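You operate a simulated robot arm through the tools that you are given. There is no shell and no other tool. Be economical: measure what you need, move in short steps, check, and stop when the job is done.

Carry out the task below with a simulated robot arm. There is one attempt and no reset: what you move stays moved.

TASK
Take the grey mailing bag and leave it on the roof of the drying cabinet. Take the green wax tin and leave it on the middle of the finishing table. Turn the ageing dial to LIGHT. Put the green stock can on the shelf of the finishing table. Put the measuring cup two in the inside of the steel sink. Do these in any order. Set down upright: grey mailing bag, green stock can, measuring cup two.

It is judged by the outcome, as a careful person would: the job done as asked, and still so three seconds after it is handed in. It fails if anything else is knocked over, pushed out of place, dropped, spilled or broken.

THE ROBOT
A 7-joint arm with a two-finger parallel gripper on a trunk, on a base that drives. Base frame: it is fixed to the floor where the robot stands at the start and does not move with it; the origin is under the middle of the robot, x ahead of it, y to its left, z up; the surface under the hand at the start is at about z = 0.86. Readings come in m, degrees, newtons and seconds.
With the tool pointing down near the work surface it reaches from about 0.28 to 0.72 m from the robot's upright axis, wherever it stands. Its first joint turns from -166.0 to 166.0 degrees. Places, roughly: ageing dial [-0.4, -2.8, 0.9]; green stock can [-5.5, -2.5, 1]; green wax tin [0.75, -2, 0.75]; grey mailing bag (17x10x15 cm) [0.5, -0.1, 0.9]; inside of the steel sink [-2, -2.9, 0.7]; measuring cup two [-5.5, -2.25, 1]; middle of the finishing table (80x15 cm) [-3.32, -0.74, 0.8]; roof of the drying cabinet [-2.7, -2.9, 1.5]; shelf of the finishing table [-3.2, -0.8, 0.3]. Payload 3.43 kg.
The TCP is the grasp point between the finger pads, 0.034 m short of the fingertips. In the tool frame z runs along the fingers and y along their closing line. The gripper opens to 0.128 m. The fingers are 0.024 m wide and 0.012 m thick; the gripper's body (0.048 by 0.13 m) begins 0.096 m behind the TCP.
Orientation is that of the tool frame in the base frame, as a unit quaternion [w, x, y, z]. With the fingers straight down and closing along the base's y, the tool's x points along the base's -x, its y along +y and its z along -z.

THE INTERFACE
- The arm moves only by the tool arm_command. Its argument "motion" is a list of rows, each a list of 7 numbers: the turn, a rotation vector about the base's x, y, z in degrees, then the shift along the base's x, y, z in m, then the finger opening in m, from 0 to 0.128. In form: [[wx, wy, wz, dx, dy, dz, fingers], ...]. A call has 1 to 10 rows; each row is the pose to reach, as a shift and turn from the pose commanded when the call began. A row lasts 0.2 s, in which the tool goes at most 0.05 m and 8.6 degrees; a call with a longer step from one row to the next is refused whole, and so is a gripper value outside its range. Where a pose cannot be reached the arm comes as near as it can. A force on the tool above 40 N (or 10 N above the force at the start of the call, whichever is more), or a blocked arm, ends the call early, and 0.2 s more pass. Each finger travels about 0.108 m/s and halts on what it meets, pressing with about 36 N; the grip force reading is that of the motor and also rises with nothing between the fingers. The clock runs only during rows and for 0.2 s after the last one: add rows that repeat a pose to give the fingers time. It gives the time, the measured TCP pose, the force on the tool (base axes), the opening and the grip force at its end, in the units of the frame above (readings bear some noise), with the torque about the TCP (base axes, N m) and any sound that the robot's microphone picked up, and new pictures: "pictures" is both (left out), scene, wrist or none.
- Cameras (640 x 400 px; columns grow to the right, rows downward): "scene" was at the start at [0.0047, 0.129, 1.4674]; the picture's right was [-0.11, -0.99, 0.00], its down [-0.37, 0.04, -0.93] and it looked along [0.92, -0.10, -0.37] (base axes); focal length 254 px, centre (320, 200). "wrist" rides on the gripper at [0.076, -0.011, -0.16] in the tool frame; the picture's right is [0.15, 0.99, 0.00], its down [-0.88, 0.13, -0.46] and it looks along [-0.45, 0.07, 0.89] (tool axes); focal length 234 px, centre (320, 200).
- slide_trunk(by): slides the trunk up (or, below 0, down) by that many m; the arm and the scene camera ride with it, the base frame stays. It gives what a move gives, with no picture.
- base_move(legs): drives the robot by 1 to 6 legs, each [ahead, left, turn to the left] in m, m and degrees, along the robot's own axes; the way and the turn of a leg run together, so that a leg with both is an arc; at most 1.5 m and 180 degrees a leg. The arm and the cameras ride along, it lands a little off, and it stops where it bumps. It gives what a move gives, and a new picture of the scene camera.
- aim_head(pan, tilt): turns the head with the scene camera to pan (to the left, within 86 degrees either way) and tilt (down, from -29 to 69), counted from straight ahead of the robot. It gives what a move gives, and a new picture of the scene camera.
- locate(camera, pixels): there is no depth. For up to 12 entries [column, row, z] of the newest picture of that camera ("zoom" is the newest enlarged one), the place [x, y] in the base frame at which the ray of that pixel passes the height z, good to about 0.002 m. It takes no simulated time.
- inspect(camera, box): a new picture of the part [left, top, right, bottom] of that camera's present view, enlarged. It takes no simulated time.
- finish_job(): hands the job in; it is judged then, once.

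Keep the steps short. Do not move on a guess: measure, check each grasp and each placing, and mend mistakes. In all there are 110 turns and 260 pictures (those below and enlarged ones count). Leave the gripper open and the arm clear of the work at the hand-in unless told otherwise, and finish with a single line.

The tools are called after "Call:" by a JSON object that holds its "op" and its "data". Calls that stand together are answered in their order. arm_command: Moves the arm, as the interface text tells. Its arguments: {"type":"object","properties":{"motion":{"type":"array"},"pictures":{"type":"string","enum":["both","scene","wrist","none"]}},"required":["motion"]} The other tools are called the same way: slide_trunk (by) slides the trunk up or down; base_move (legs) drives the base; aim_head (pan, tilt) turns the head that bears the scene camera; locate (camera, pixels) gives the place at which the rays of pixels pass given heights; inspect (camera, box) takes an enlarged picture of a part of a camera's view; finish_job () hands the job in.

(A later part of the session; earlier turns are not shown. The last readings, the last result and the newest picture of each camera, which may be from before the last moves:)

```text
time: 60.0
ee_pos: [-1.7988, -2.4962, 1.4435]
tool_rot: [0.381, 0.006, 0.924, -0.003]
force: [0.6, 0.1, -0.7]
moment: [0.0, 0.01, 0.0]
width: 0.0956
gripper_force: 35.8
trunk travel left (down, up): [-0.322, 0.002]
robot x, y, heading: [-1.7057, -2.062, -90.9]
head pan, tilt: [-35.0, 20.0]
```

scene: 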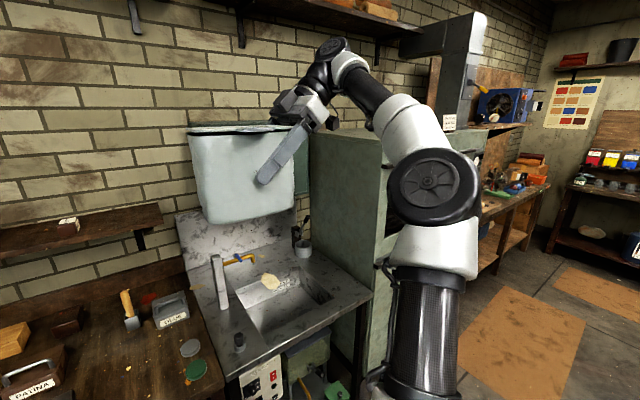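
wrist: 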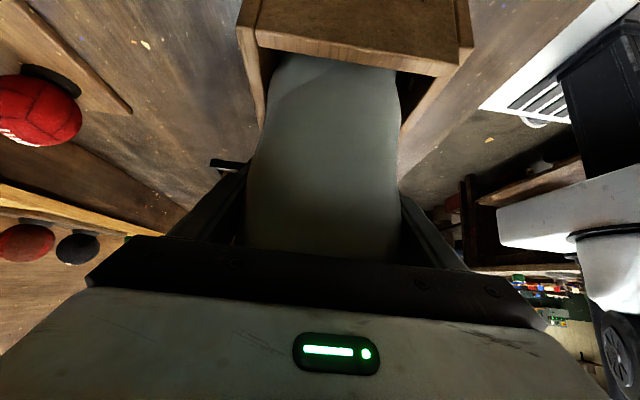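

Call:
{"op": "arm_command", "data": {"motion": [[0, 0, -8.5, 0.01, 0, 0, 0.03], [0, 0, -17, 0.02, 0, 0, 0.03], [0, 0, -25.5, 0.03, 0, 0, 0.03], [0, 0, -34, 0.04, 0, 0, 0.03], [0, 0, -42.5, 0.05, 0, 0, 0.03], [0, 0, -51, 0.06, 0, 0, 0.03], [0, 0, -59.5, 0.07, 0, 0, 0.03], [0, 0, -68, 0.08, 0, 0, 0.03], [0, 0, -76.5, 0.09, 0, 0, 0.03], [0, 0, -85, 0.09, 0, 0, 0.03]], "pictures": "scene"}}

```text
time: 62.2
ee_pos: [-1.7072, -2.4952, 1.4452]
tool_rot: [0.279, 0.628, 0.678, -0.26]
force: [0.8, 0.0, -0.6]
moment: [0.04, 0.01, -0.05]
width: 0.0958
gripper_force: 36.0
trunk travel left (down, up): [-0.322, 0.002]
robot x, y, heading: [-1.71, -2.0634, -90.6]
head pan, tilt: [-35.0, 20.0]
```

scene: 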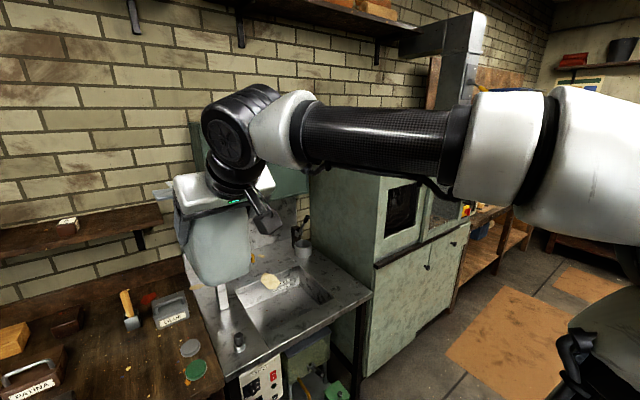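

Now the tool points at the wall. I'll try going up again.

Call:
{"op": "arm_command", "data": {"motion": [[0, 0, -4, 0, 0, 0.04, 0.03], [0, 0, -4, 0, 0, 0.08, 0.03], [0, 0, -4, 0, 0, 0.12, 0.03], [0, 0, -4, 0, 0, 0.16, 0.03], [0, 0, -4, 0, 0, 0.2, 0.03], [0, 0, -4, 0, 0, 0.22, 0.03], [0, 0, -4, 0, 0, 0.22, 0.03]], "pictures": "scene"}}

```text
time: 63.8
ee_pos: [-1.7063, -2.4945, 1.664]
tool_rot: [0.27, 0.652, 0.655, -0.27]
force: [0.0, -0.3, -0.6]
moment: [0.08, 0.03, 0.0]
width: 0.0959
gripper_force: 36.1
trunk travel left (down, up): [-0.322, 0.002]
robot x, y, heading: [-1.7034, -2.0599, -90.4]
head pan, tilt: [-35.0, 20.0]
```

scene: 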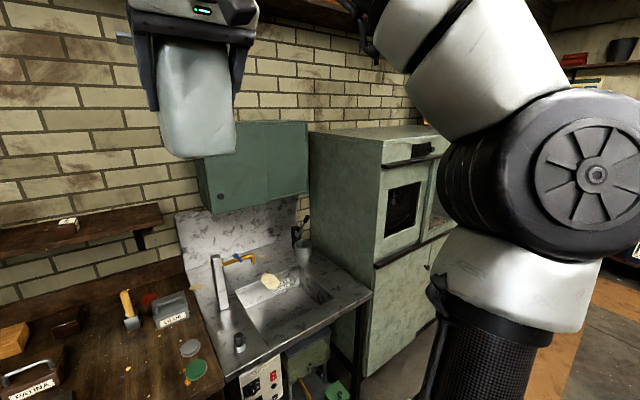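

Height reached. I'll strafe right towards the cabinet, then look at the roof.

Call:
{"op": "base_move", "data": {"legs": [[-0.03, -0.85, 0]]}}

Call:
{"op": "aim_head", "data": {"pan": 0, "tilt": 25}}

```text
time: 72.4
ee_pos: [-2.564, -2.4474, 1.6646]
tool_rot: [0.268, 0.657, 0.65, -0.272]
force: [0.5, 0.1, -1.3]
moment: [0.02, 0.0, 0.0]
width: 0.0959
gripper_force: 35.7
trunk travel left (down, up): [-0.322, 0.002]
robot x, y, heading: [-2.5573, -2.0136, -91.5]
head pan, tilt: [-35.0, 20.0]
```

scene: 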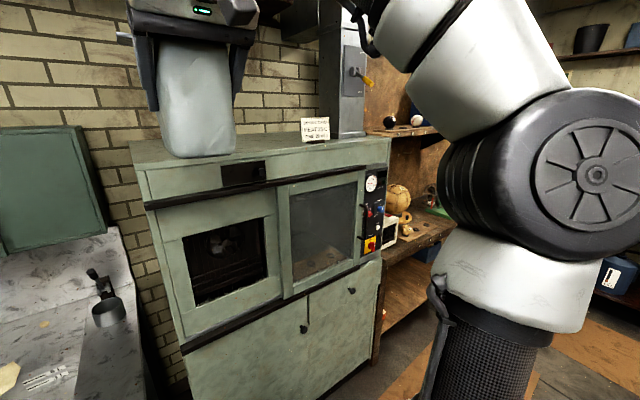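

```text
time: 73.4
ee_pos: [-2.5639, -2.4478, 1.6639]
tool_rot: [0.268, 0.657, 0.65, -0.272]
force: [0.3, -0.8, -1.6]
moment: [0.02, 0.0, 0.01]
width: 0.0961
gripper_force: 36.3
trunk travel left (down, up): [-0.322, 0.002]
robot x, y, heading: [-2.5603, -2.0153, -91.6]
head pan, tilt: [0.0, 25.0]
```

scene: 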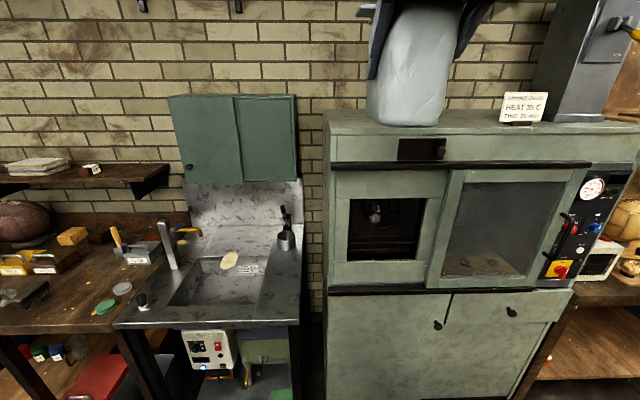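

Call:
{"op": "locate", "data": {"camera": "scene", "pixels": [[330, 136, 1.5], [620, 131, 1.5], [326, 110, 1.5], [520, 122, 1.5], [580, 118, 1.5], [530, 118, 1.5], [330, 136, 1.45], [326, 110, 1.45], [330, 400, 0.3]]}}

Call:
{"op": "inspect", "data": {"camera": "scene", "box": [310, 60, 640, 200]}}

Call:
{"op": "inspect", "data": {"camera": "wrist", "box": [0, 0, 640, 400]}}

```text
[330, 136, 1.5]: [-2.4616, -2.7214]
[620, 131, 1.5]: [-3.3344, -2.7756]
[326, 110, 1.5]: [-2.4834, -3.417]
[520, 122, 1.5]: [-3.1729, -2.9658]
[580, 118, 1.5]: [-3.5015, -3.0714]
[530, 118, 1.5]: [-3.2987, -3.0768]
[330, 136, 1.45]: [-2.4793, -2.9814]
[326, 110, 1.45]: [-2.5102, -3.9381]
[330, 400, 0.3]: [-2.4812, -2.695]
```

```text
1.94 times, centred on (475, 130) of scene
```

zoom: 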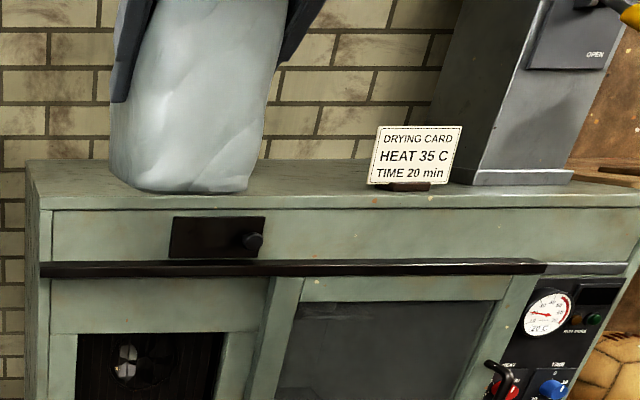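

```text
1.00 times, centred on (320, 200) of wrist (not enlarged: the box is as wide or as high as the picture)
```

zoom: 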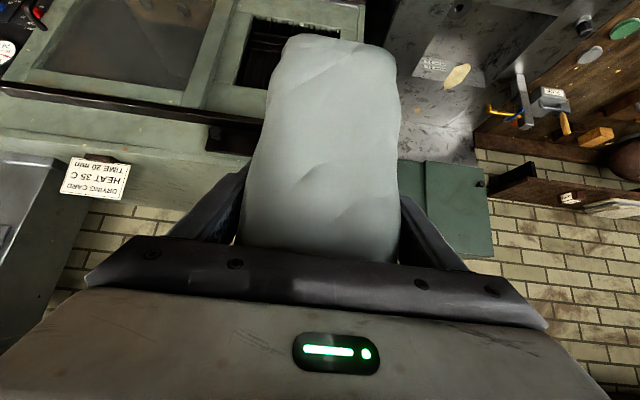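

The cabinet front is at y≈−2.70, with the roof spanning x −2.47 to −3.4. The sign stands at x≈−3.17, so the target is around (−2.72,−2.85). I'll strafe 0.15 right and go 0.2 ahead.

Call:
{"op": "base_move", "data": {"legs": [[0, -0.15, 1.5], [0.2, 0, 0]]}}

Call:
{"op": "arm_command", "data": {"motion": [[0, 0, 0, 0, -0.03, 0, 0.03], [0, 0, 0, 0, -0.06, 0, 0.03], [0, 0, 0, 0, -0.08, 0, 0.03], [0, 0, 0, 0, -0.08, 0, 0.03]], "pictures": "scene"}}

```text
time: 76.7
ee_pos: [-2.7092, -2.6484, 1.664]
tool_rot: [0.271, 0.65, 0.656, -0.27]
force: [0.1, 0.3, 0.5]
moment: [0.03, 0.02, 0.01]
width: 0.0958
gripper_force: 36.6
trunk travel left (down, up): [-0.322, 0.002]
robot x, y, heading: [-2.7126, -2.2169, -90.2]
head pan, tilt: [0.0, 25.0]
```

scene: 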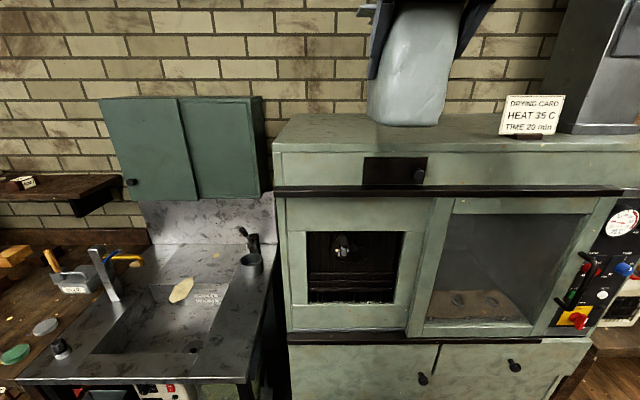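

```text
time: 77.7
ee_pos: [-2.7087, -2.7284, 1.6641]
tool_rot: [0.271, 0.651, 0.656, -0.269]
force: [-0.5, 0.0, -1.1]
moment: [0.03, 0.03, -0.03]
width: 0.0958
gripper_force: 35.8
trunk travel left (down, up): [-0.322, 0.002]
robot x, y, heading: [-2.7106, -2.2174, -90.4]
head pan, tilt: [0.0, 25.0]
```

scene: 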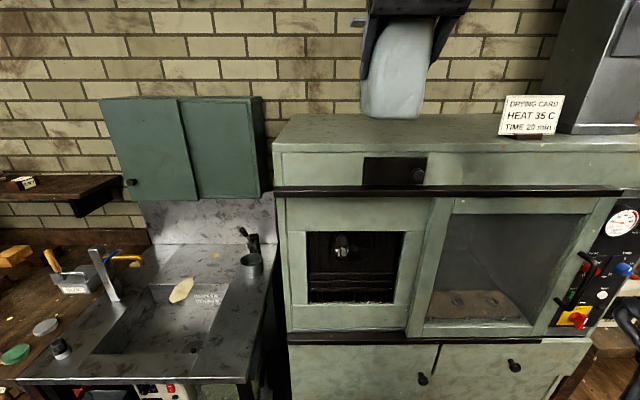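

Call:
{"op": "arm_command", "data": {"motion": [[0, 0, 0, 0, -0.03, 0, 0.03], [0, 0, 0, 0, -0.06, 0, 0.03], [0, 0, 0, 0, -0.09, 0, 0.03], [0, 0, 0, 0, -0.11, 0, 0.03], [0, 0, 0, 0, -0.11, 0, 0.03]], "pictures": "scene"}}

Call:
{"op": "locate", "data": {"camera": "scene", "pixels": [[274, 148, 1.5], [287, 345, 0.8], [288, 390, 0.6], [640, 150, 1.5]]}}

```text
time: 78.9
ee_pos: [-2.7093, -2.8278, 1.6612]
tool_rot: [0.271, 0.65, 0.657, -0.27]
force: [0.7, -0.1, -1.6]
moment: [0.06, 0.02, -0.04]
width: 0.0959
gripper_force: 36.0
out of reach, approached as far as the arm can: row 4, 5
trunk travel left (down, up): [-0.322, 0.002]
robot x, y, heading: [-2.7112, -2.2155, -90.3]
head pan, tilt: [0.0, 25.0]
```

scene: 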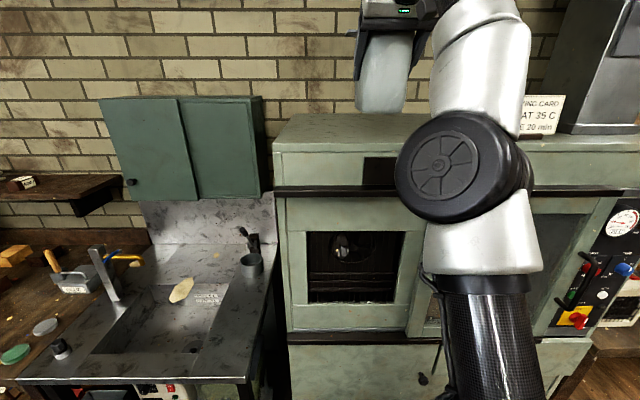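

```text
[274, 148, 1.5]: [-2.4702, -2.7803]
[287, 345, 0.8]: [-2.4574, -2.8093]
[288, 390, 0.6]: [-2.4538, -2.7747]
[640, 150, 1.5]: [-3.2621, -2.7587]
```

The arm is at its limit at r=0.61, so I'll creep the base ahead 0.07. Then I'll lower in small steps until contact.

Call:
{"op": "base_move", "data": {"legs": [[0.07, 0, 0]]}}

Call:
{"op": "inspect", "data": {"camera": "wrist", "box": [0, 0, 640, 400]}}

```text
time: 80.0
ee_pos: [-2.711, -2.8969, 1.6617]
tool_rot: [0.271, 0.65, 0.656, -0.27]
force: [0.4, -1.4, -1.7]
moment: [0.02, 0.02, 0.0]
width: 0.0958
gripper_force: 36.0
trunk travel left (down, up): [-0.322, 0.002]
robot x, y, heading: [-2.7142, -2.2822, -90.2]
head pan, tilt: [0.0, 25.0]
```

scene: 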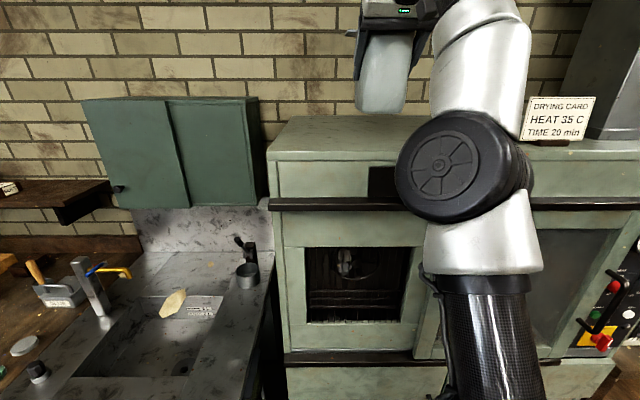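

```text
1.00 times, centred on (320, 200) of wrist (not enlarged: the box is as wide or as high as the picture)
```

zoom: 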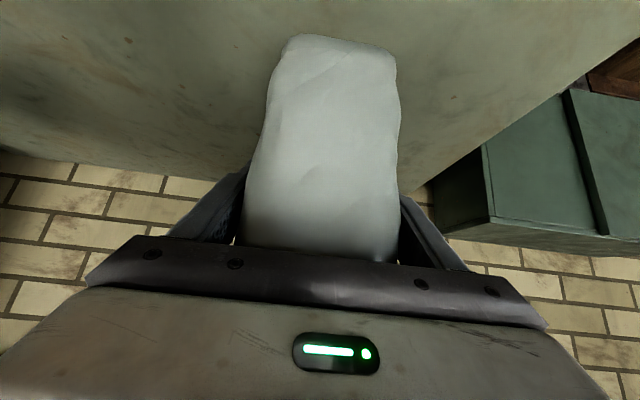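

The bag is fully over the roof. Lowering.

Call:
{"op": "arm_command", "data": {"motion": [[0, 0, 0, 0, 0, -0.02, 0.03], [0, 0, 0, 0, 0, -0.04, 0.03], [0, 0, 0, 0, 0, -0.06, 0.03], [0, 0, 0, 0, 0, -0.066, 0.03], [0, 0, 0, 0, 0, -0.07, 0.03], [0, 0, 0, 0, 0, -0.074, 0.03], [0, 0, 0, 0, 0, -0.078, 0.03]]}}

```text
time: 81.5
ee_pos: [-2.7112, -2.9328, 1.6294]
tool_rot: [0.271, 0.65, 0.657, -0.269]
force: [0.3, -0.2, -0.9]
moment: [0.01, 0.0, 0.0]
width: 0.0958
gripper_force: 35.9
out of reach, approached as far as the arm can: row 1, 2, 3, 4, 5, 6, 7
trunk travel left (down, up): [-0.322, 0.002]
robot x, y, heading: [-2.709, -2.286, -90.1]
head pan, tilt: [0.0, 25.0]
```

scene: 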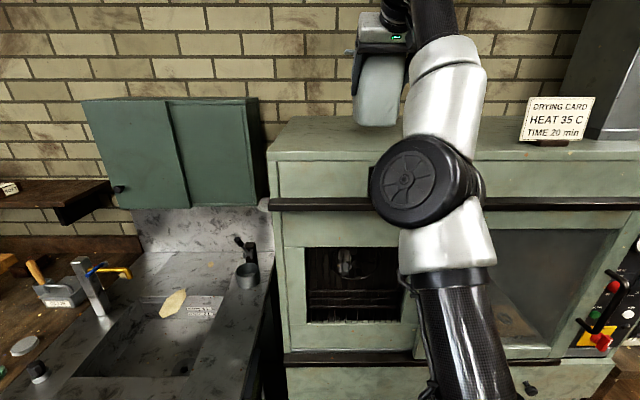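
wrist: 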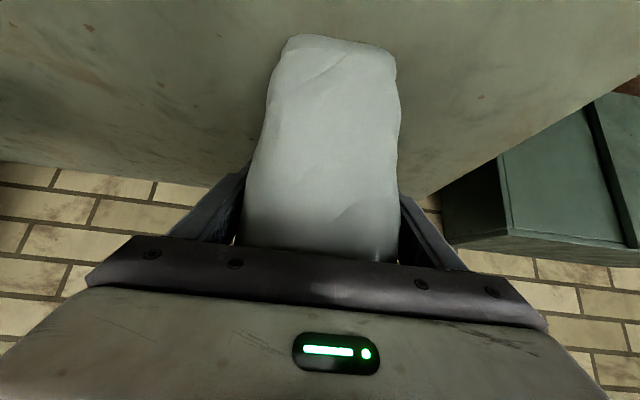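

The arm is at its limits, so I'll lower with the trunk instead, in small amounts.

Call:
{"op": "slide_trunk", "data": {"by": -0.03}}

Call:
{"op": "slide_trunk", "data": {"by": -0.008}}

```text
time: 82.3
ee_pos: [-2.7119, -2.9299, 1.6015]
tool_rot: [0.272, 0.65, 0.656, -0.27]
force: [0.2, -0.4, 7.7]
moment: [-0.61, 0.33, 0.13]
width: 0.0959
gripper_force: 36.0
trunk travel left (down, up): [-0.292, 0.032]
robot x, y, heading: [-2.7098, -2.2864, -90.4]
head pan, tilt: [0.0, 25.0]
```

```text
time: 82.9
ee_pos: [-2.7104, -2.9298, 1.5947]
tool_rot: [0.273, 0.649, 0.657, -0.269]
force: [5.2, 0.0, 22.3]
moment: [1.33, 0.59, -0.24]
width: 0.096
gripper_force: 35.9
trunk travel left (down, up): [-0.284, 0.04]
robot x, y, heading: [-2.7103, -2.2859, -90.2]
head pan, tilt: [0.0, 25.0]
```

Contact: 22 N upward. The bag is on the roof. Opening the fingers.

Call:
{"op": "arm_command", "data": {"motion": [[0, 0, 0, 0, 0, 0, 0.08], [0, 0, 0, 0, 0, 0, 0.128], [0, 0, 0, 0, 0, 0, 0.128], [0, 0, 0, 0, 0, 0, 0.128]]}}

```text
time: 83.9
ee_pos: [-2.7117, -2.9316, 1.5928]
tool_rot: [0.27, 0.65, 0.657, -0.269]
force: [0.4, -0.1, -0.8]
moment: [-0.02, 0.02, -0.03]
width: 0.1283
gripper_force: 0.1
trunk travel left (down, up): [-0.284, 0.04]
robot x, y, heading: [-2.7144, -2.2824, -90.2]
head pan, tilt: [0.0, 25.0]
```

scene: 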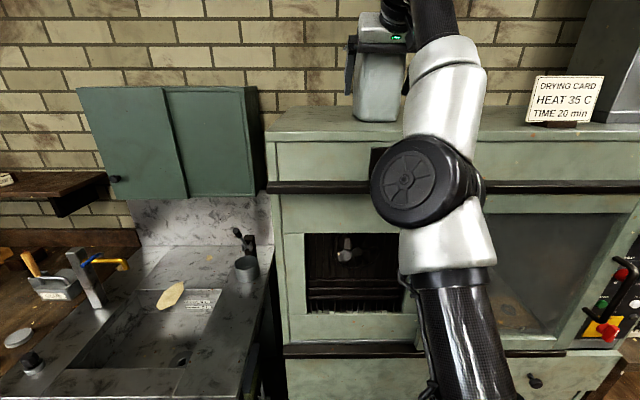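
wrist: 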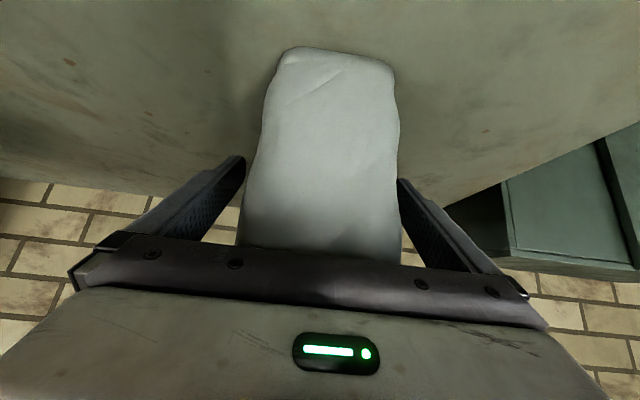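

The bag stands free. The fingers lean in from the front, so I'll simply back the base straight out.

Call:
{"op": "base_move", "data": {"legs": [[-0.3, 0, 0]]}}

Call:
{"op": "aim_head", "data": {"pan": 10, "tilt": 15}}

```text
time: 85.9
ee_pos: [-2.7064, -2.633, 1.5923]
tool_rot: [0.272, 0.648, 0.658, -0.269]
force: [0.2, -0.3, 0.7]
moment: [-0.03, -0.01, -0.01]
width: 0.1282
gripper_force: 0.1
trunk travel left (down, up): [-0.284, 0.04]
robot x, y, heading: [-2.7097, -1.9839, -90.1]
head pan, tilt: [0.0, 25.0]
```

scene: 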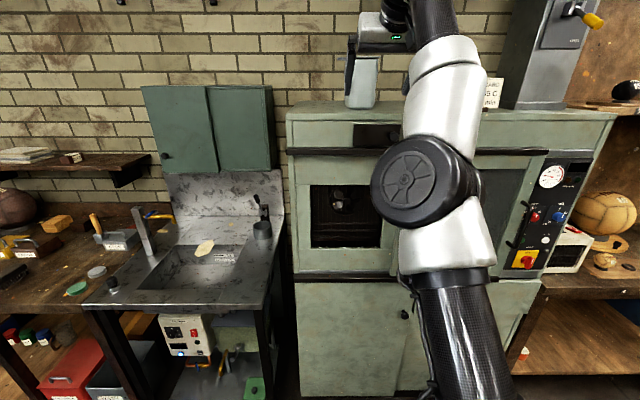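

```text
time: 86.6
ee_pos: [-2.7076, -2.6328, 1.5928]
tool_rot: [0.272, 0.648, 0.658, -0.268]
force: [-0.5, 0.0, 0.3]
moment: [-0.03, -0.04, 0.01]
width: 0.128
gripper_force: 0.0
trunk travel left (down, up): [-0.284, 0.04]
robot x, y, heading: [-2.7121, -1.984, -90.3]
head pan, tilt: [10.0, 15.0]
```

scene: 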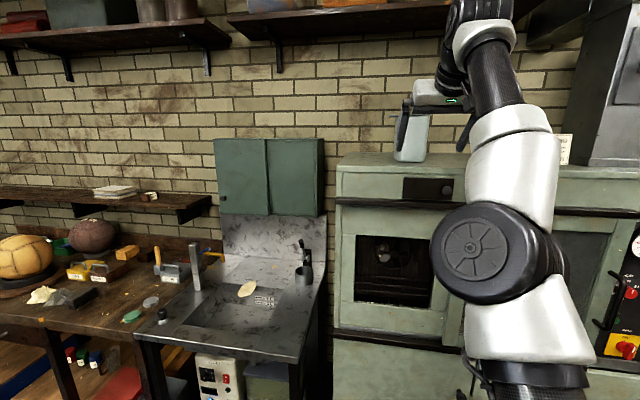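

Bag placed. Now I'll fold the arm back towards the robot with the tool pointing down, before driving to the west wall.

Call:
{"op": "arm_command", "data": {"motion": [[0, 0, 0, 0, 0.03, 0.02, 0.128], [5, 0, 0, 0, 0.06, 0.02, 0.128], [11, 0, 0, 0, 0.09, 0.0, 0.128], [17, 0, 0, 0, 0.12, -0.03, 0.128], [23, 0, 0, 0, 0.14, -0.07, 0.128], [29, 0, 0, 0, 0.16, -0.11, 0.128], [35, 0, 0, 0, 0.18, -0.15, 0.128], [41, 0, 0, 0, 0.2, -0.19, 0.128], [45, 0, 0, 0, 0.22, -0.23, 0.128], [45, 0, 0, 0, 0.22, -0.27, 0.128]]}}

Call:
{"op": "aim_head", "data": {"pan": -60, "tilt": 15}}

```text
time: 88.8
ee_pos: [-2.7071, -2.4119, 1.3221]
tool_rot: [0.003, 0.703, 0.711, 0.004]
force: [-0.5, -0.2, 0.6]
moment: [-0.02, 0.01, -0.02]
width: 0.1282
gripper_force: 0.1
out of reach, approached as far as the arm can: row 1, 3, 4
trunk travel left (down, up): [-0.284, 0.04]
robot x, y, heading: [-2.7125, -1.9847, -90.0]
head pan, tilt: [10.0, 15.0]
```

scene: 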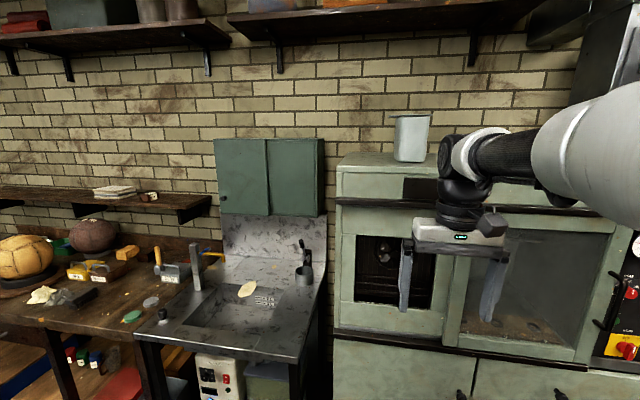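
wrist: 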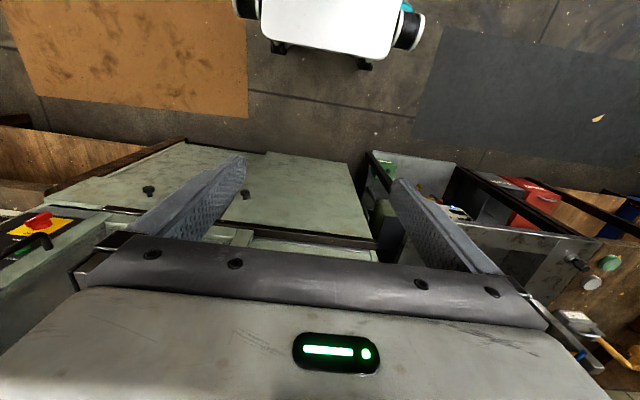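

```text
time: 90.2
ee_pos: [-2.7069, -2.4116, 1.3233]
tool_rot: [0.003, 0.703, 0.711, 0.005]
force: [0.5, -1.1, 0.6]
moment: [0.0, -0.02, 0.02]
width: 0.1282
gripper_force: 0.1
trunk travel left (down, up): [-0.284, 0.04]
robot x, y, heading: [-2.7091, -1.9871, -90.1]
head pan, tilt: [-60.0, 15.0]
```

scene: 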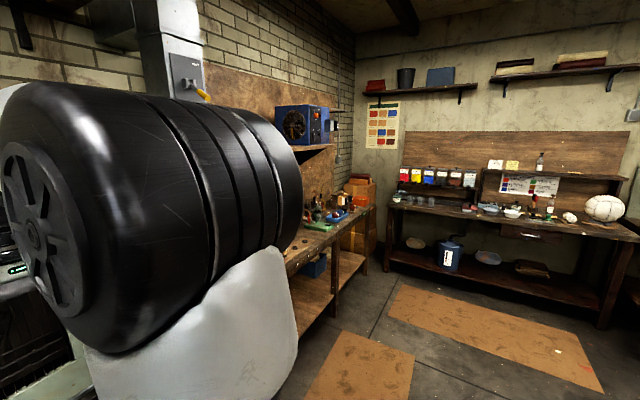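

The bag stands upright on the roof. I'll turn right to face the west bench and locate its edge.

Call:
{"op": "base_move", "data": {"legs": [[0, 0, -90]]}}

Call:
{"op": "aim_head", "data": {"pan": 10, "tilt": 20}}

```text
time: 94.6
ee_pos: [-3.1389, -1.9878, 1.3235]
tool_rot: [0.005, 1.0, 0.005, 0.001]
force: [0.5, 0.0, 0.4]
moment: [0.0, -0.02, -0.01]
width: 0.1281
gripper_force: 0.0
trunk travel left (down, up): [-0.284, 0.04]
robot x, y, heading: [-2.7107, -1.9829, 179.9]
head pan, tilt: [-60.0, 15.0]
```

scene: 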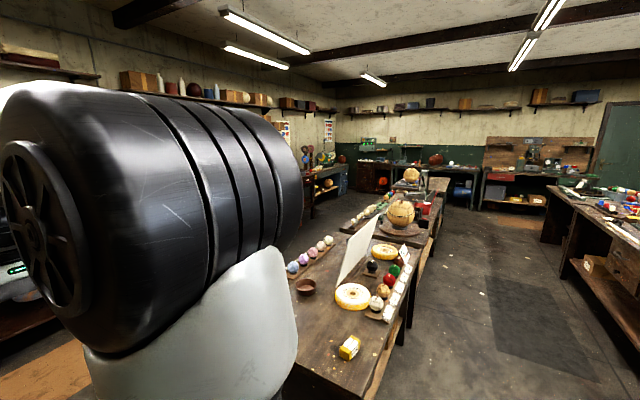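

```text
time: 96.0
ee_pos: [-3.1373, -1.9879, 1.3233]
tool_rot: [0.004, 1.0, 0.005, 0.001]
force: [0.0, -1.1, -0.3]
moment: [0.01, 0.06, 0.01]
width: 0.1278
gripper_force: 0.1
trunk travel left (down, up): [-0.284, 0.04]
robot x, y, heading: [-2.7115, -1.9864, 179.8]
head pan, tilt: [10.0, 20.0]
```

scene: 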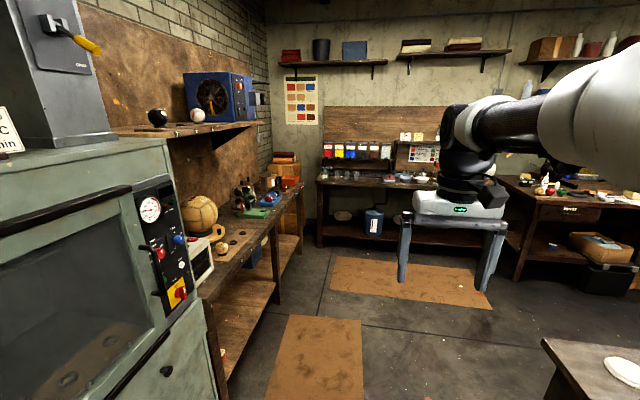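

Call:
{"op": "inspect", "data": {"camera": "scene", "box": [300, 120, 450, 230]}}

Call:
{"op": "locate", "data": {"camera": "scene", "pixels": [[322, 184, 0.86], [400, 187, 0.86], [320, 246, 0.0], [302, 186, 0.86], [272, 283, 0.0]]}}

```text
3.64 times, centred on (375, 175) of scene
```

zoom: 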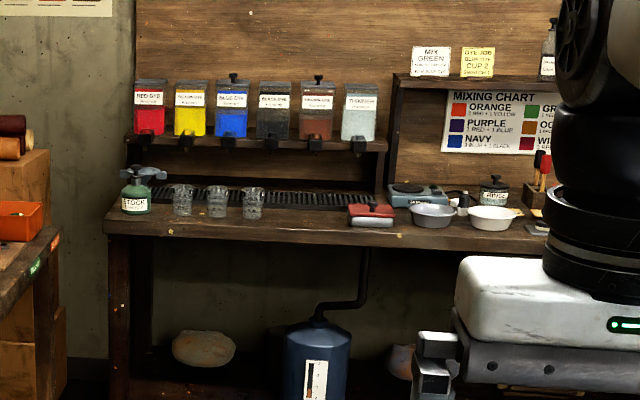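

```text
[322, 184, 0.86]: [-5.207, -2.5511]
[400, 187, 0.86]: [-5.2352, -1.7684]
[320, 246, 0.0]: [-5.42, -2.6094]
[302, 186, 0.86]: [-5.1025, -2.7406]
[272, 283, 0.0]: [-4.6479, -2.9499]
```

I see the STOCK can on the left and three glass cups beside it. Driving closer.

Call:
{"op": "base_move", "data": {"legs": [[1.5, 0, 0], [0.5, 0.33, 0]]}}

Call:
{"op": "aim_head", "data": {"pan": 10, "tilt": 40}}

```text
time: 106.7
ee_pos: [-5.1285, -2.2976, 1.3232]
tool_rot: [0.004, 1.0, 0.001, 0.002]
force: [-0.1, 0.0, 0.2]
moment: [-0.03, 0.02, 0.02]
width: 0.1281
gripper_force: 0.1
trunk travel left (down, up): [-0.284, 0.04]
robot x, y, heading: [-4.7047, -2.2996, 179.2]
head pan, tilt: [10.0, 20.0]
```

scene: 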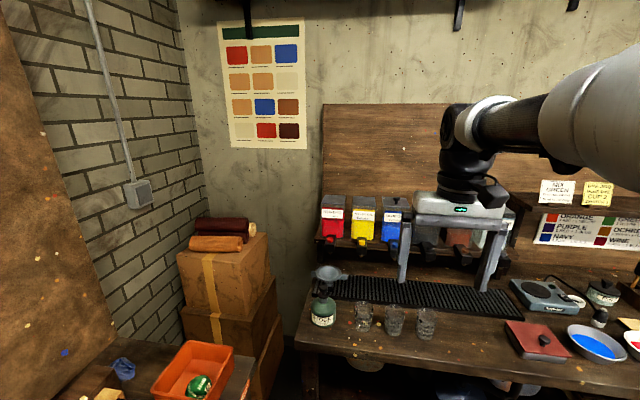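

```text
time: 107.5
ee_pos: [-5.1278, -2.2975, 1.322]
tool_rot: [0.005, 1.0, 0.0, 0.001]
force: [-0.3, 0.3, -0.2]
moment: [0.0, -0.03, -0.02]
width: 0.128
gripper_force: 0.1
trunk travel left (down, up): [-0.284, 0.04]
robot x, y, heading: [-4.7001, -2.3013, 179.6]
head pan, tilt: [10.0, 40.0]
```

scene: 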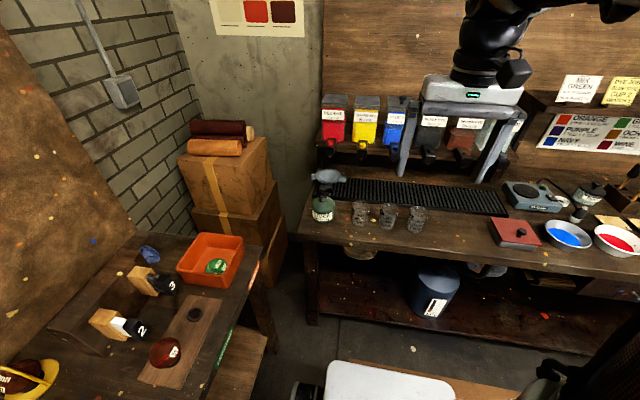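

Call:
{"op": "inspect", "data": {"camera": "scene", "box": [300, 150, 440, 240]}}

Call:
{"op": "locate", "data": {"camera": "scene", "pixels": [[322, 220, 0.87], [359, 225, 0.87], [386, 227, 0.87], [417, 231, 0.87], [326, 172, 1.05], [300, 240, 0.86], [460, 258, 0.86]]}}

Call:
{"op": "inspect", "data": {"camera": "scene", "box": [540, 60, 640, 130]}}

```text
4.44 times, centred on (370, 195) of scene
```

zoom: 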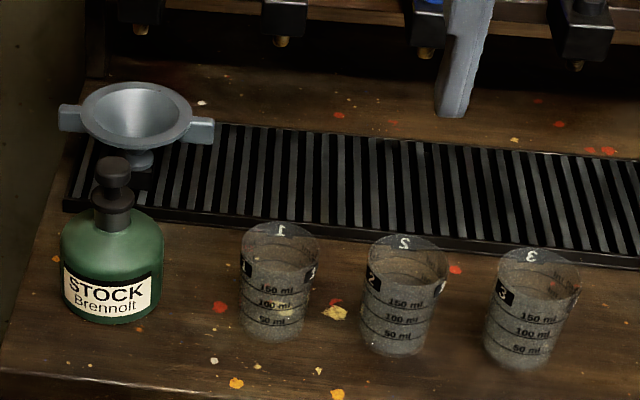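

```text
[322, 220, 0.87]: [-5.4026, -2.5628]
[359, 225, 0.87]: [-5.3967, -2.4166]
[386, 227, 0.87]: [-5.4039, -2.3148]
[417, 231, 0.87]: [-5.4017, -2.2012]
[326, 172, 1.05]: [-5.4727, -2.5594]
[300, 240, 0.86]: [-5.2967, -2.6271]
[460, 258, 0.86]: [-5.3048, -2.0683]
```

```text
5.71 times, centred on (590, 95) of scene
```

zoom: 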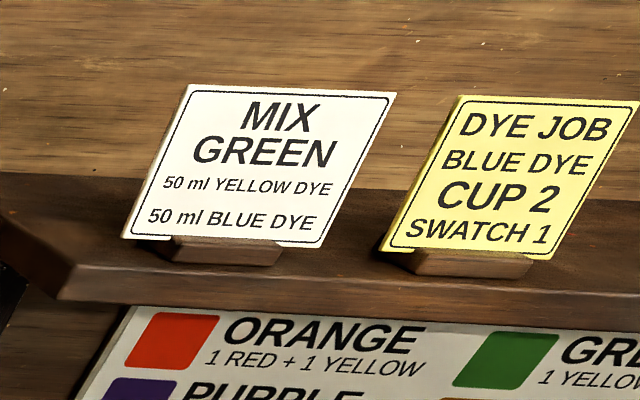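

The cups are labelled 1, 2 and 3, and the middle one is cup two. I'll take the can first. Moving 0.2 m closer, then the wrist camera goes over the can.

Call:
{"op": "base_move", "data": {"legs": [[0.2, 0.05, 0.5]]}}

Call:
{"op": "arm_command", "data": {"motion": [[0, 0, 0, 0.01, -0.04, -0.03, 0.128], [0, 0, 0, 0.0, -0.08, -0.06, 0.128], [0, 0, 0, 0.0, -0.12, -0.08, 0.128], [0, 0, 0, 0.0, -0.16, -0.1, 0.128], [0, 0, 0, 0, -0.2, -0.11, 0.128], [0, 0, 0, 0, -0.21, -0.11, 0.128]]}}

```text
time: 109.2
ee_pos: [-5.3322, -2.3497, 1.3234]
tool_rot: [0.005, 1.0, 0.003, 0.002]
force: [-0.7, -0.1, 0.6]
moment: [0.01, -0.02, 0.0]
width: 0.1282
gripper_force: 0.1
trunk travel left (down, up): [-0.284, 0.04]
robot x, y, heading: [-4.9022, -2.3486, 179.7]
head pan, tilt: [10.0, 40.0]
```

scene: 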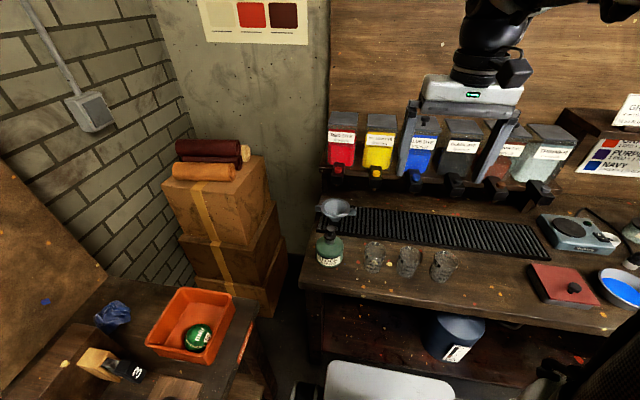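

```text
refused: row 1 steps farther than a row can; nothing moved
```

Call:
{"op": "arm_command", "data": {"motion": [[0, 0, 0, 0.0, -0.04, -0.02, 0.128], [0, 0, 0, 0.0, -0.08, -0.04, 0.128], [0, 0, 0, 0.0, -0.12, -0.06, 0.128], [0, 0, 0, 0.0, -0.16, -0.08, 0.128], [0, 0, 0, 0, -0.2, -0.1, 0.128], [0, 0, 0, 0, -0.21, -0.11, 0.128], [0, 0, 0, 0, -0.21, -0.11, 0.128]]}}

```text
time: 110.8
ee_pos: [-5.3316, -2.5591, 1.2123]
tool_rot: [0.005, 1.0, 0.003, 0.001]
force: [-0.4, -0.2, -0.3]
moment: [-0.03, -0.02, 0.0]
width: 0.1282
gripper_force: 0.0
trunk travel left (down, up): [-0.284, 0.04]
robot x, y, heading: [-4.9043, -2.3476, 179.7]
head pan, tilt: [10.0, 40.0]
```

scene: 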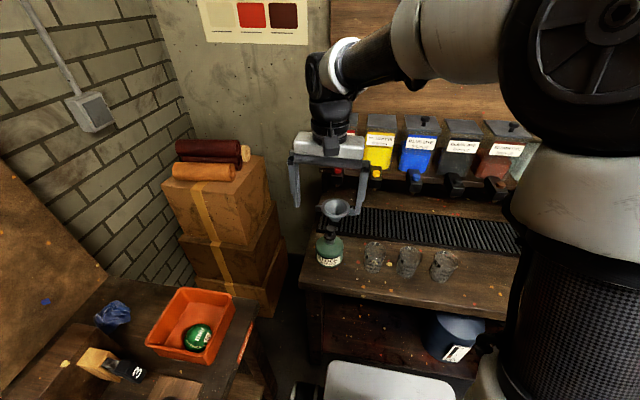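
wrist: 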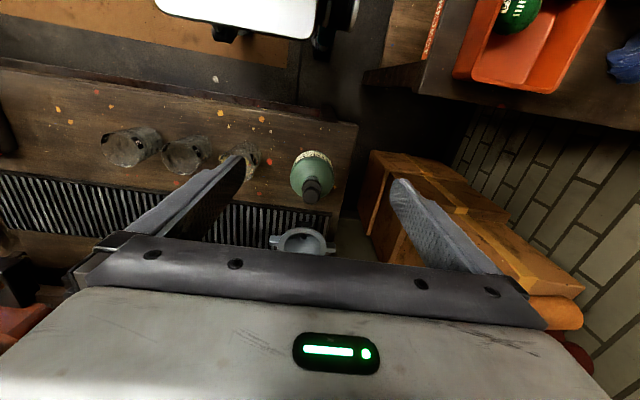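

Call:
{"op": "inspect", "data": {"camera": "scene", "box": [300, 190, 390, 280]}}

Call:
{"op": "inspect", "data": {"camera": "wrist", "box": [90, 110, 380, 260]}}

Call:
{"op": "locate", "data": {"camera": "wrist", "pixels": [[311, 192, 1.0], [311, 192, 0.98], [290, 178, 0.92], [333, 175, 0.92], [303, 243, 1.0], [335, 240, 1.0], [270, 240, 1.0], [312, 190, 1.02]]}}

Call:
{"op": "locate", "data": {"camera": "scene", "pixels": [[330, 214, 1.0], [330, 214, 0.98], [317, 240, 0.92], [343, 240, 0.92], [337, 205, 1.0], [330, 266, 0.86], [330, 214, 1.02]]}}

```text
4.44 times, centred on (345, 235) of scene
```

zoom: 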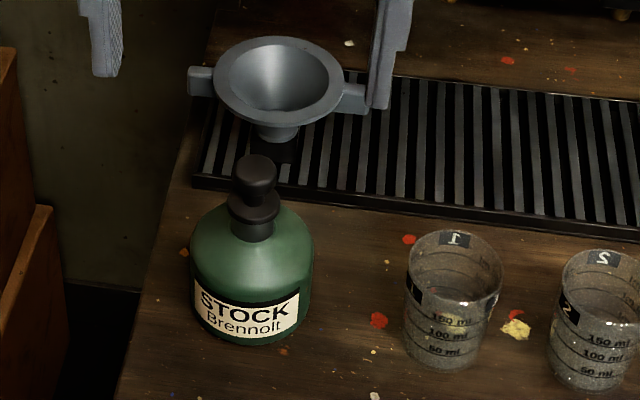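

```text
2.21 times, centred on (235, 185) of wrist
```

zoom: 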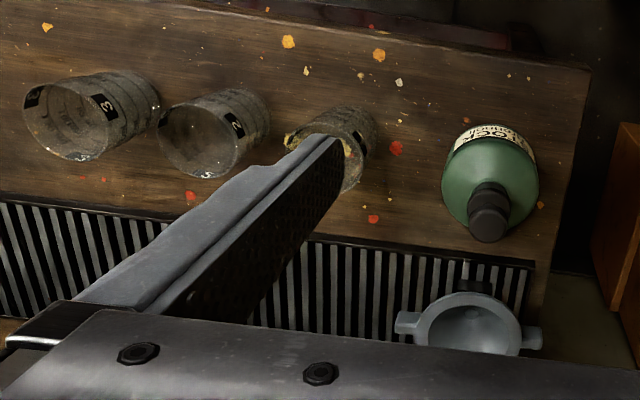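

```text
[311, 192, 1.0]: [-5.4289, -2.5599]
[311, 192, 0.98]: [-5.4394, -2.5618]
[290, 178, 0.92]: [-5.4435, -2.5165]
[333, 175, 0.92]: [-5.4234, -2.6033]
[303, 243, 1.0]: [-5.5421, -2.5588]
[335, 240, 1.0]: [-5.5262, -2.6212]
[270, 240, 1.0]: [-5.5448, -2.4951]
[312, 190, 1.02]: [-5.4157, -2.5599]
```

```text
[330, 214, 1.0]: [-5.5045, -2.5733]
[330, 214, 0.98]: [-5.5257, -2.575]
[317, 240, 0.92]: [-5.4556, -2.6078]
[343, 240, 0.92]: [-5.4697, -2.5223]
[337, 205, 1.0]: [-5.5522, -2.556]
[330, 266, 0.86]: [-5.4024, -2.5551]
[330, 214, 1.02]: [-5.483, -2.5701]
```

Call:
{"op": "locate", "data": {"camera": "scene", "pixels": [[330.6, 226.5, 1.0], [330.6, 226.5, 0.98], [330.6, 226.5, 1.02], [315.8, 250, 0.92], [343.7, 250, 0.92], [329.5, 267.5, 0.86], [336, 207, 1.0]]}}

Call:
{"op": "locate", "data": {"camera": "zoom", "pixels": [[490, 222, 1.0], [490, 222, 0.98], [442, 180, 0.92], [538, 180, 0.92], [472, 325, 1.0], [495, 130, 0.86], [30, 130, 0.95], [198, 145, 0.95]]}}

```text
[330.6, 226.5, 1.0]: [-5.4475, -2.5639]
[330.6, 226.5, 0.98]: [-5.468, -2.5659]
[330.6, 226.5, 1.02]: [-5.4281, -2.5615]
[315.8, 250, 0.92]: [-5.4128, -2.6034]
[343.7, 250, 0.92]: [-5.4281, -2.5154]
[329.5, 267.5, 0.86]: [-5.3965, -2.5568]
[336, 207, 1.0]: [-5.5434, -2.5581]
```

```text
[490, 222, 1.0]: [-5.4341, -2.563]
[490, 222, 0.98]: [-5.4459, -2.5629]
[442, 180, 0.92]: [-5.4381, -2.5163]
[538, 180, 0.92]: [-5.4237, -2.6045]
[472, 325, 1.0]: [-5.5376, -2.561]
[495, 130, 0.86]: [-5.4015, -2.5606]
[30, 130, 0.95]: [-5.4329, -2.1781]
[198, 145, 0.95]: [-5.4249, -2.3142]
```

The can's axis is near (−5.43,−2.56), about 8.8 cm across, with the knob top around z 1.02. I'll move over it and go down to TCP 0.94.

Call:
{"op": "arm_command", "data": {"motion": [[0, 0, 0, -0.045, 0, 0, 0.128], [0, 0, 0, -0.09, 0, 0, 0.128], [0, 0, 0, -0.098, -0.001, -0.03, 0.128], [0, 0, 0, -0.098, -0.001, -0.075, 0.128], [0, 0, 0, -0.098, -0.001, -0.12, 0.128], [0, 0, 0, -0.098, -0.001, -0.16, 0.128], [0, 0, 0, -0.098, -0.001, -0.16, 0.128]]}}

Call:
{"op": "inspect", "data": {"camera": "wrist", "box": [160, 100, 480, 260]}}

```text
time: 112.4
ee_pos: [-5.4287, -2.5608, 1.0521]
tool_rot: [0.005, 1.0, 0.003, 0.001]
force: [-0.3, 0.9, -0.4]
moment: [0.02, 0.02, -0.03]
width: 0.1278
gripper_force: 0.1
trunk travel left (down, up): [-0.284, 0.04]
robot x, y, heading: [-4.9066, -2.3477, 179.7]
head pan, tilt: [10.0, 40.0]
```

scene: 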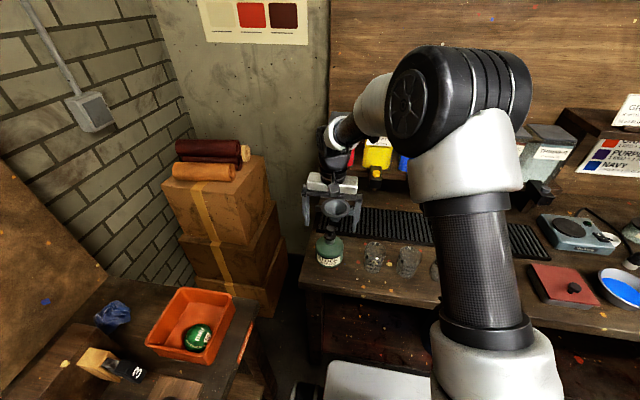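
wrist: 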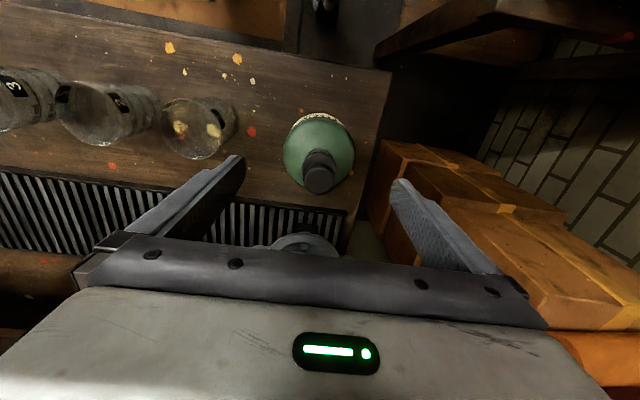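

```text
2.00 times, centred on (320, 180) of wrist
```

zoom: 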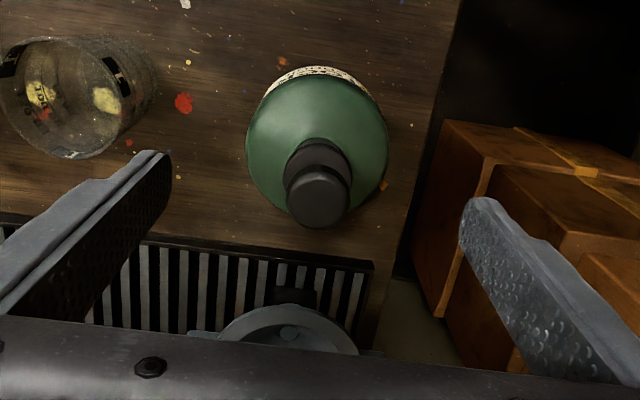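

Call:
{"op": "locate", "data": {"camera": "zoom", "pixels": [[318, 200, 1.0], [318, 200, 1.02], [318, 200, 0.98], [246, 150, 0.93], [388, 150, 0.93], [318, 66, 0.9], [228, 320, 0.98], [350, 315, 0.98]]}}

```text
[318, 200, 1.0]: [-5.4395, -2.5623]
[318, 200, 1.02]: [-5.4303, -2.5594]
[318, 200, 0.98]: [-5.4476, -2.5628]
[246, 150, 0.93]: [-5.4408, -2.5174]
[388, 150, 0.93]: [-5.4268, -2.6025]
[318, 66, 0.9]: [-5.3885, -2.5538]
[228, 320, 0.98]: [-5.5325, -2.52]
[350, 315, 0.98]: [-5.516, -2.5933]
```

The axis is at (−5.434,−2.560), so I shift 5 mm and go down to z 0.94, then close gently.

Call:
{"op": "arm_command", "data": {"motion": [[0, 0, 0, -0.005, 0, -0.03, 0.128], [0, 0, 0, -0.005, 0, -0.07, 0.128], [0, 0, 0, -0.005, 0, -0.1, 0.128], [0, 0, 0, -0.005, 0, -0.112, 0.128], [0, 0, 0, -0.005, 0, -0.112, 0.11], [0, 0, 0, -0.005, 0, -0.112, 0.095], [0, 0, 0, -0.005, 0, -0.112, 0.085], [0, 0, 0, -0.005, 0, -0.112, 0.08], [0, 0, 0, -0.005, 0, -0.112, 0.08]]}}

```text
time: 114.4
ee_pos: [-5.4353, -2.5612, 0.9406]
tool_rot: [0.004, 1.0, 0.003, 0.001]
force: [-0.4, -1.4, 0.6]
moment: [-0.09, 0.12, 0.06]
width: 0.0913
gripper_force: 36.1
trunk travel left (down, up): [-0.284, 0.04]
robot x, y, heading: [-4.904, -2.3494, 179.6]
head pan, tilt: [10.0, 40.0]
```

scene: 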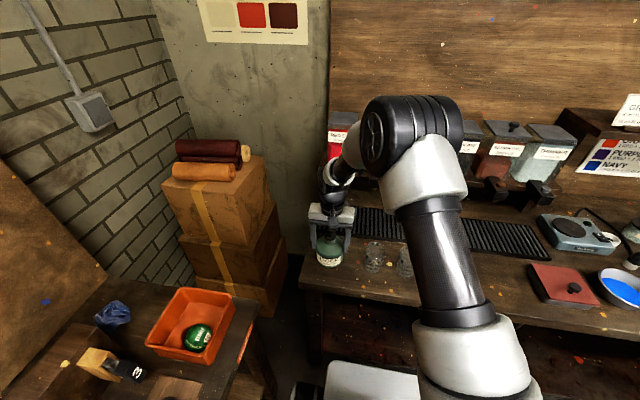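
wrist: 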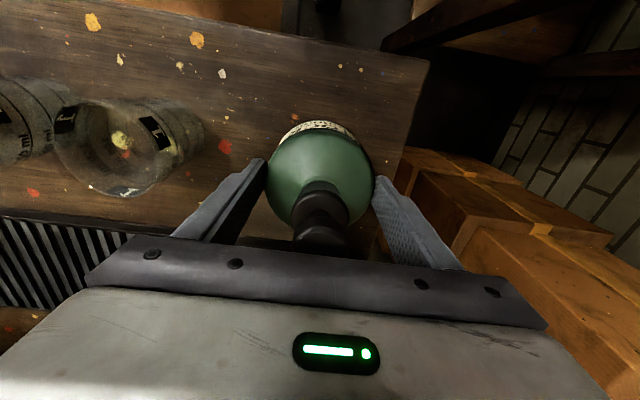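

The grip is good, but a top grip won't fit under the finishing table (shelf z 0.3). I'll regrip with the tool leaned 60° forward: open, go up, back off and tilt.

Call:
{"op": "arm_command", "data": {"motion": [[0, 0, 0, 0, 0, 0, 0.11], [0, 0, 0, 0, 0, 0, 0.128], [0, 0, 0, 0, 0, 0.0, 0.128], [0, 0, 0, 0, 0, 0.045, 0.128], [0, 0, 0, 0, 0, 0.09, 0.128], [0, 0, 0, 0, 0, 0.135, 0.128], [0, 0, 0, 0, 0, 0.16, 0.128], [0, 8, 0, 0.04, 0, 0.16, 0.128], [0, 16, 0, 0.08, 0, 0.16, 0.128], [0, 24, 0, 0.12, 0, 0.16, 0.128]], "pictures": "none"}}

Call:
{"op": "arm_command", "data": {"motion": [[0, 8, 0, 0.01, 0, -0.02, 0.128], [0, 16, 0, 0.02, 0, -0.04, 0.128], [0, 24, 0, 0.02, 0, -0.06, 0.128], [0, 30, 0, 0.02, 0, -0.08, 0.128], [0, 36, 0, 0.0, 0, -0.11, 0.128], [0, 36, 0, 0.0, 0, -0.11, 0.128]]}}

```text
time: 116.6
ee_pos: [-5.3158, -2.5611, 1.1019]
tool_rot: [0.004, 0.978, 0.005, -0.209]
force: [-0.1, -0.3, 0.1]
moment: [-0.03, 0.01, 0.04]
width: 0.1281
gripper_force: 0.1
trunk travel left (down, up): [-0.284, 0.04]
robot x, y, heading: [-4.9042, -2.3469, 180.0]
head pan, tilt: [10.0, 40.0]
```

```text
time: 118.0
ee_pos: [-5.315, -2.5593, 0.9902]
tool_rot: [0.002, 0.866, 0.004, -0.499]
force: [-0.8, -0.1, -0.4]
moment: [-0.01, 0.02, 0.03]
width: 0.1278
gripper_force: 0.1
out of reach, approached as far as the arm can: row 2
trunk travel left (down, up): [-0.284, 0.04]
robot x, y, heading: [-4.9033, -2.3462, 179.7]
head pan, tilt: [10.0, 40.0]
```

scene: 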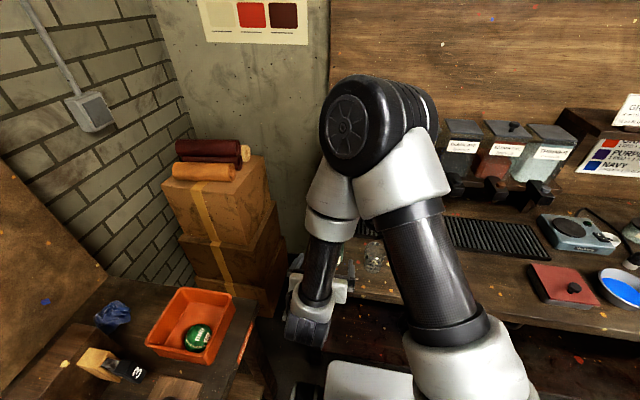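
wrist: 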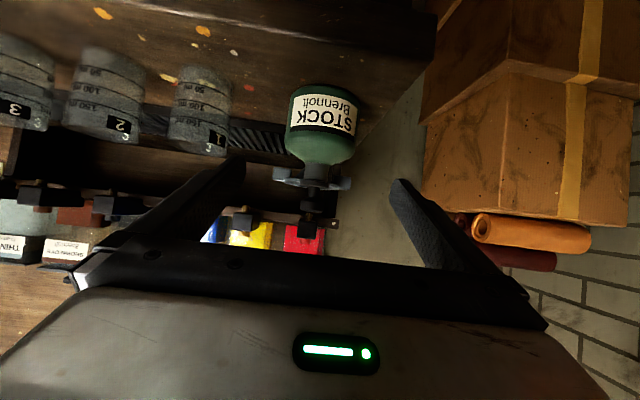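

Good view of the can between the fingers. Sliding in along the tool axis to z 0.91, then closing.

Call:
{"op": "arm_command", "data": {"motion": [[0, 0, 0, -0.03, -0.001, -0.025, 0.128], [0, 0, 0, -0.065, -0.001, -0.05, 0.128], [0, 0, 0, -0.1, -0.001, -0.07, 0.128], [0, 0, 0, -0.119, -0.001, -0.08, 0.128], [0, 0, 0, -0.119, -0.001, -0.08, 0.128], [0, 0, 0, -0.119, -0.001, -0.08, 0.105], [0, 0, 0, -0.119, -0.001, -0.08, 0.09], [0, 0, 0, -0.119, -0.001, -0.08, 0.07], [0, 0, 0, -0.119, -0.001, -0.08, 0.06]]}}

```text
time: 120.0
ee_pos: [-5.435, -2.5618, 0.9102]
tool_rot: [0.002, 0.866, 0.006, -0.499]
force: [-1.0, 2.1, -0.4]
moment: [-0.18, 0.09, -0.05]
width: 0.0914
gripper_force: 36.2
trunk travel left (down, up): [-0.284, 0.04]
robot x, y, heading: [-4.903, -2.3446, 179.8]
head pan, tilt: [10.0, 40.0]
```

scene: 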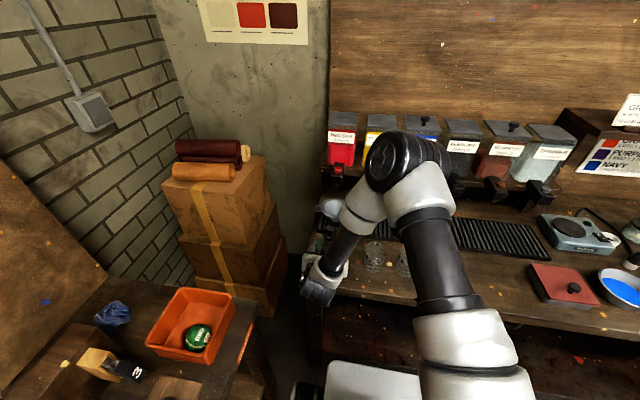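
wrist: 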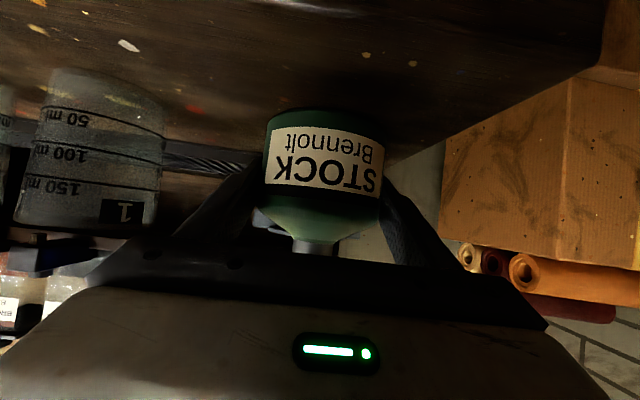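

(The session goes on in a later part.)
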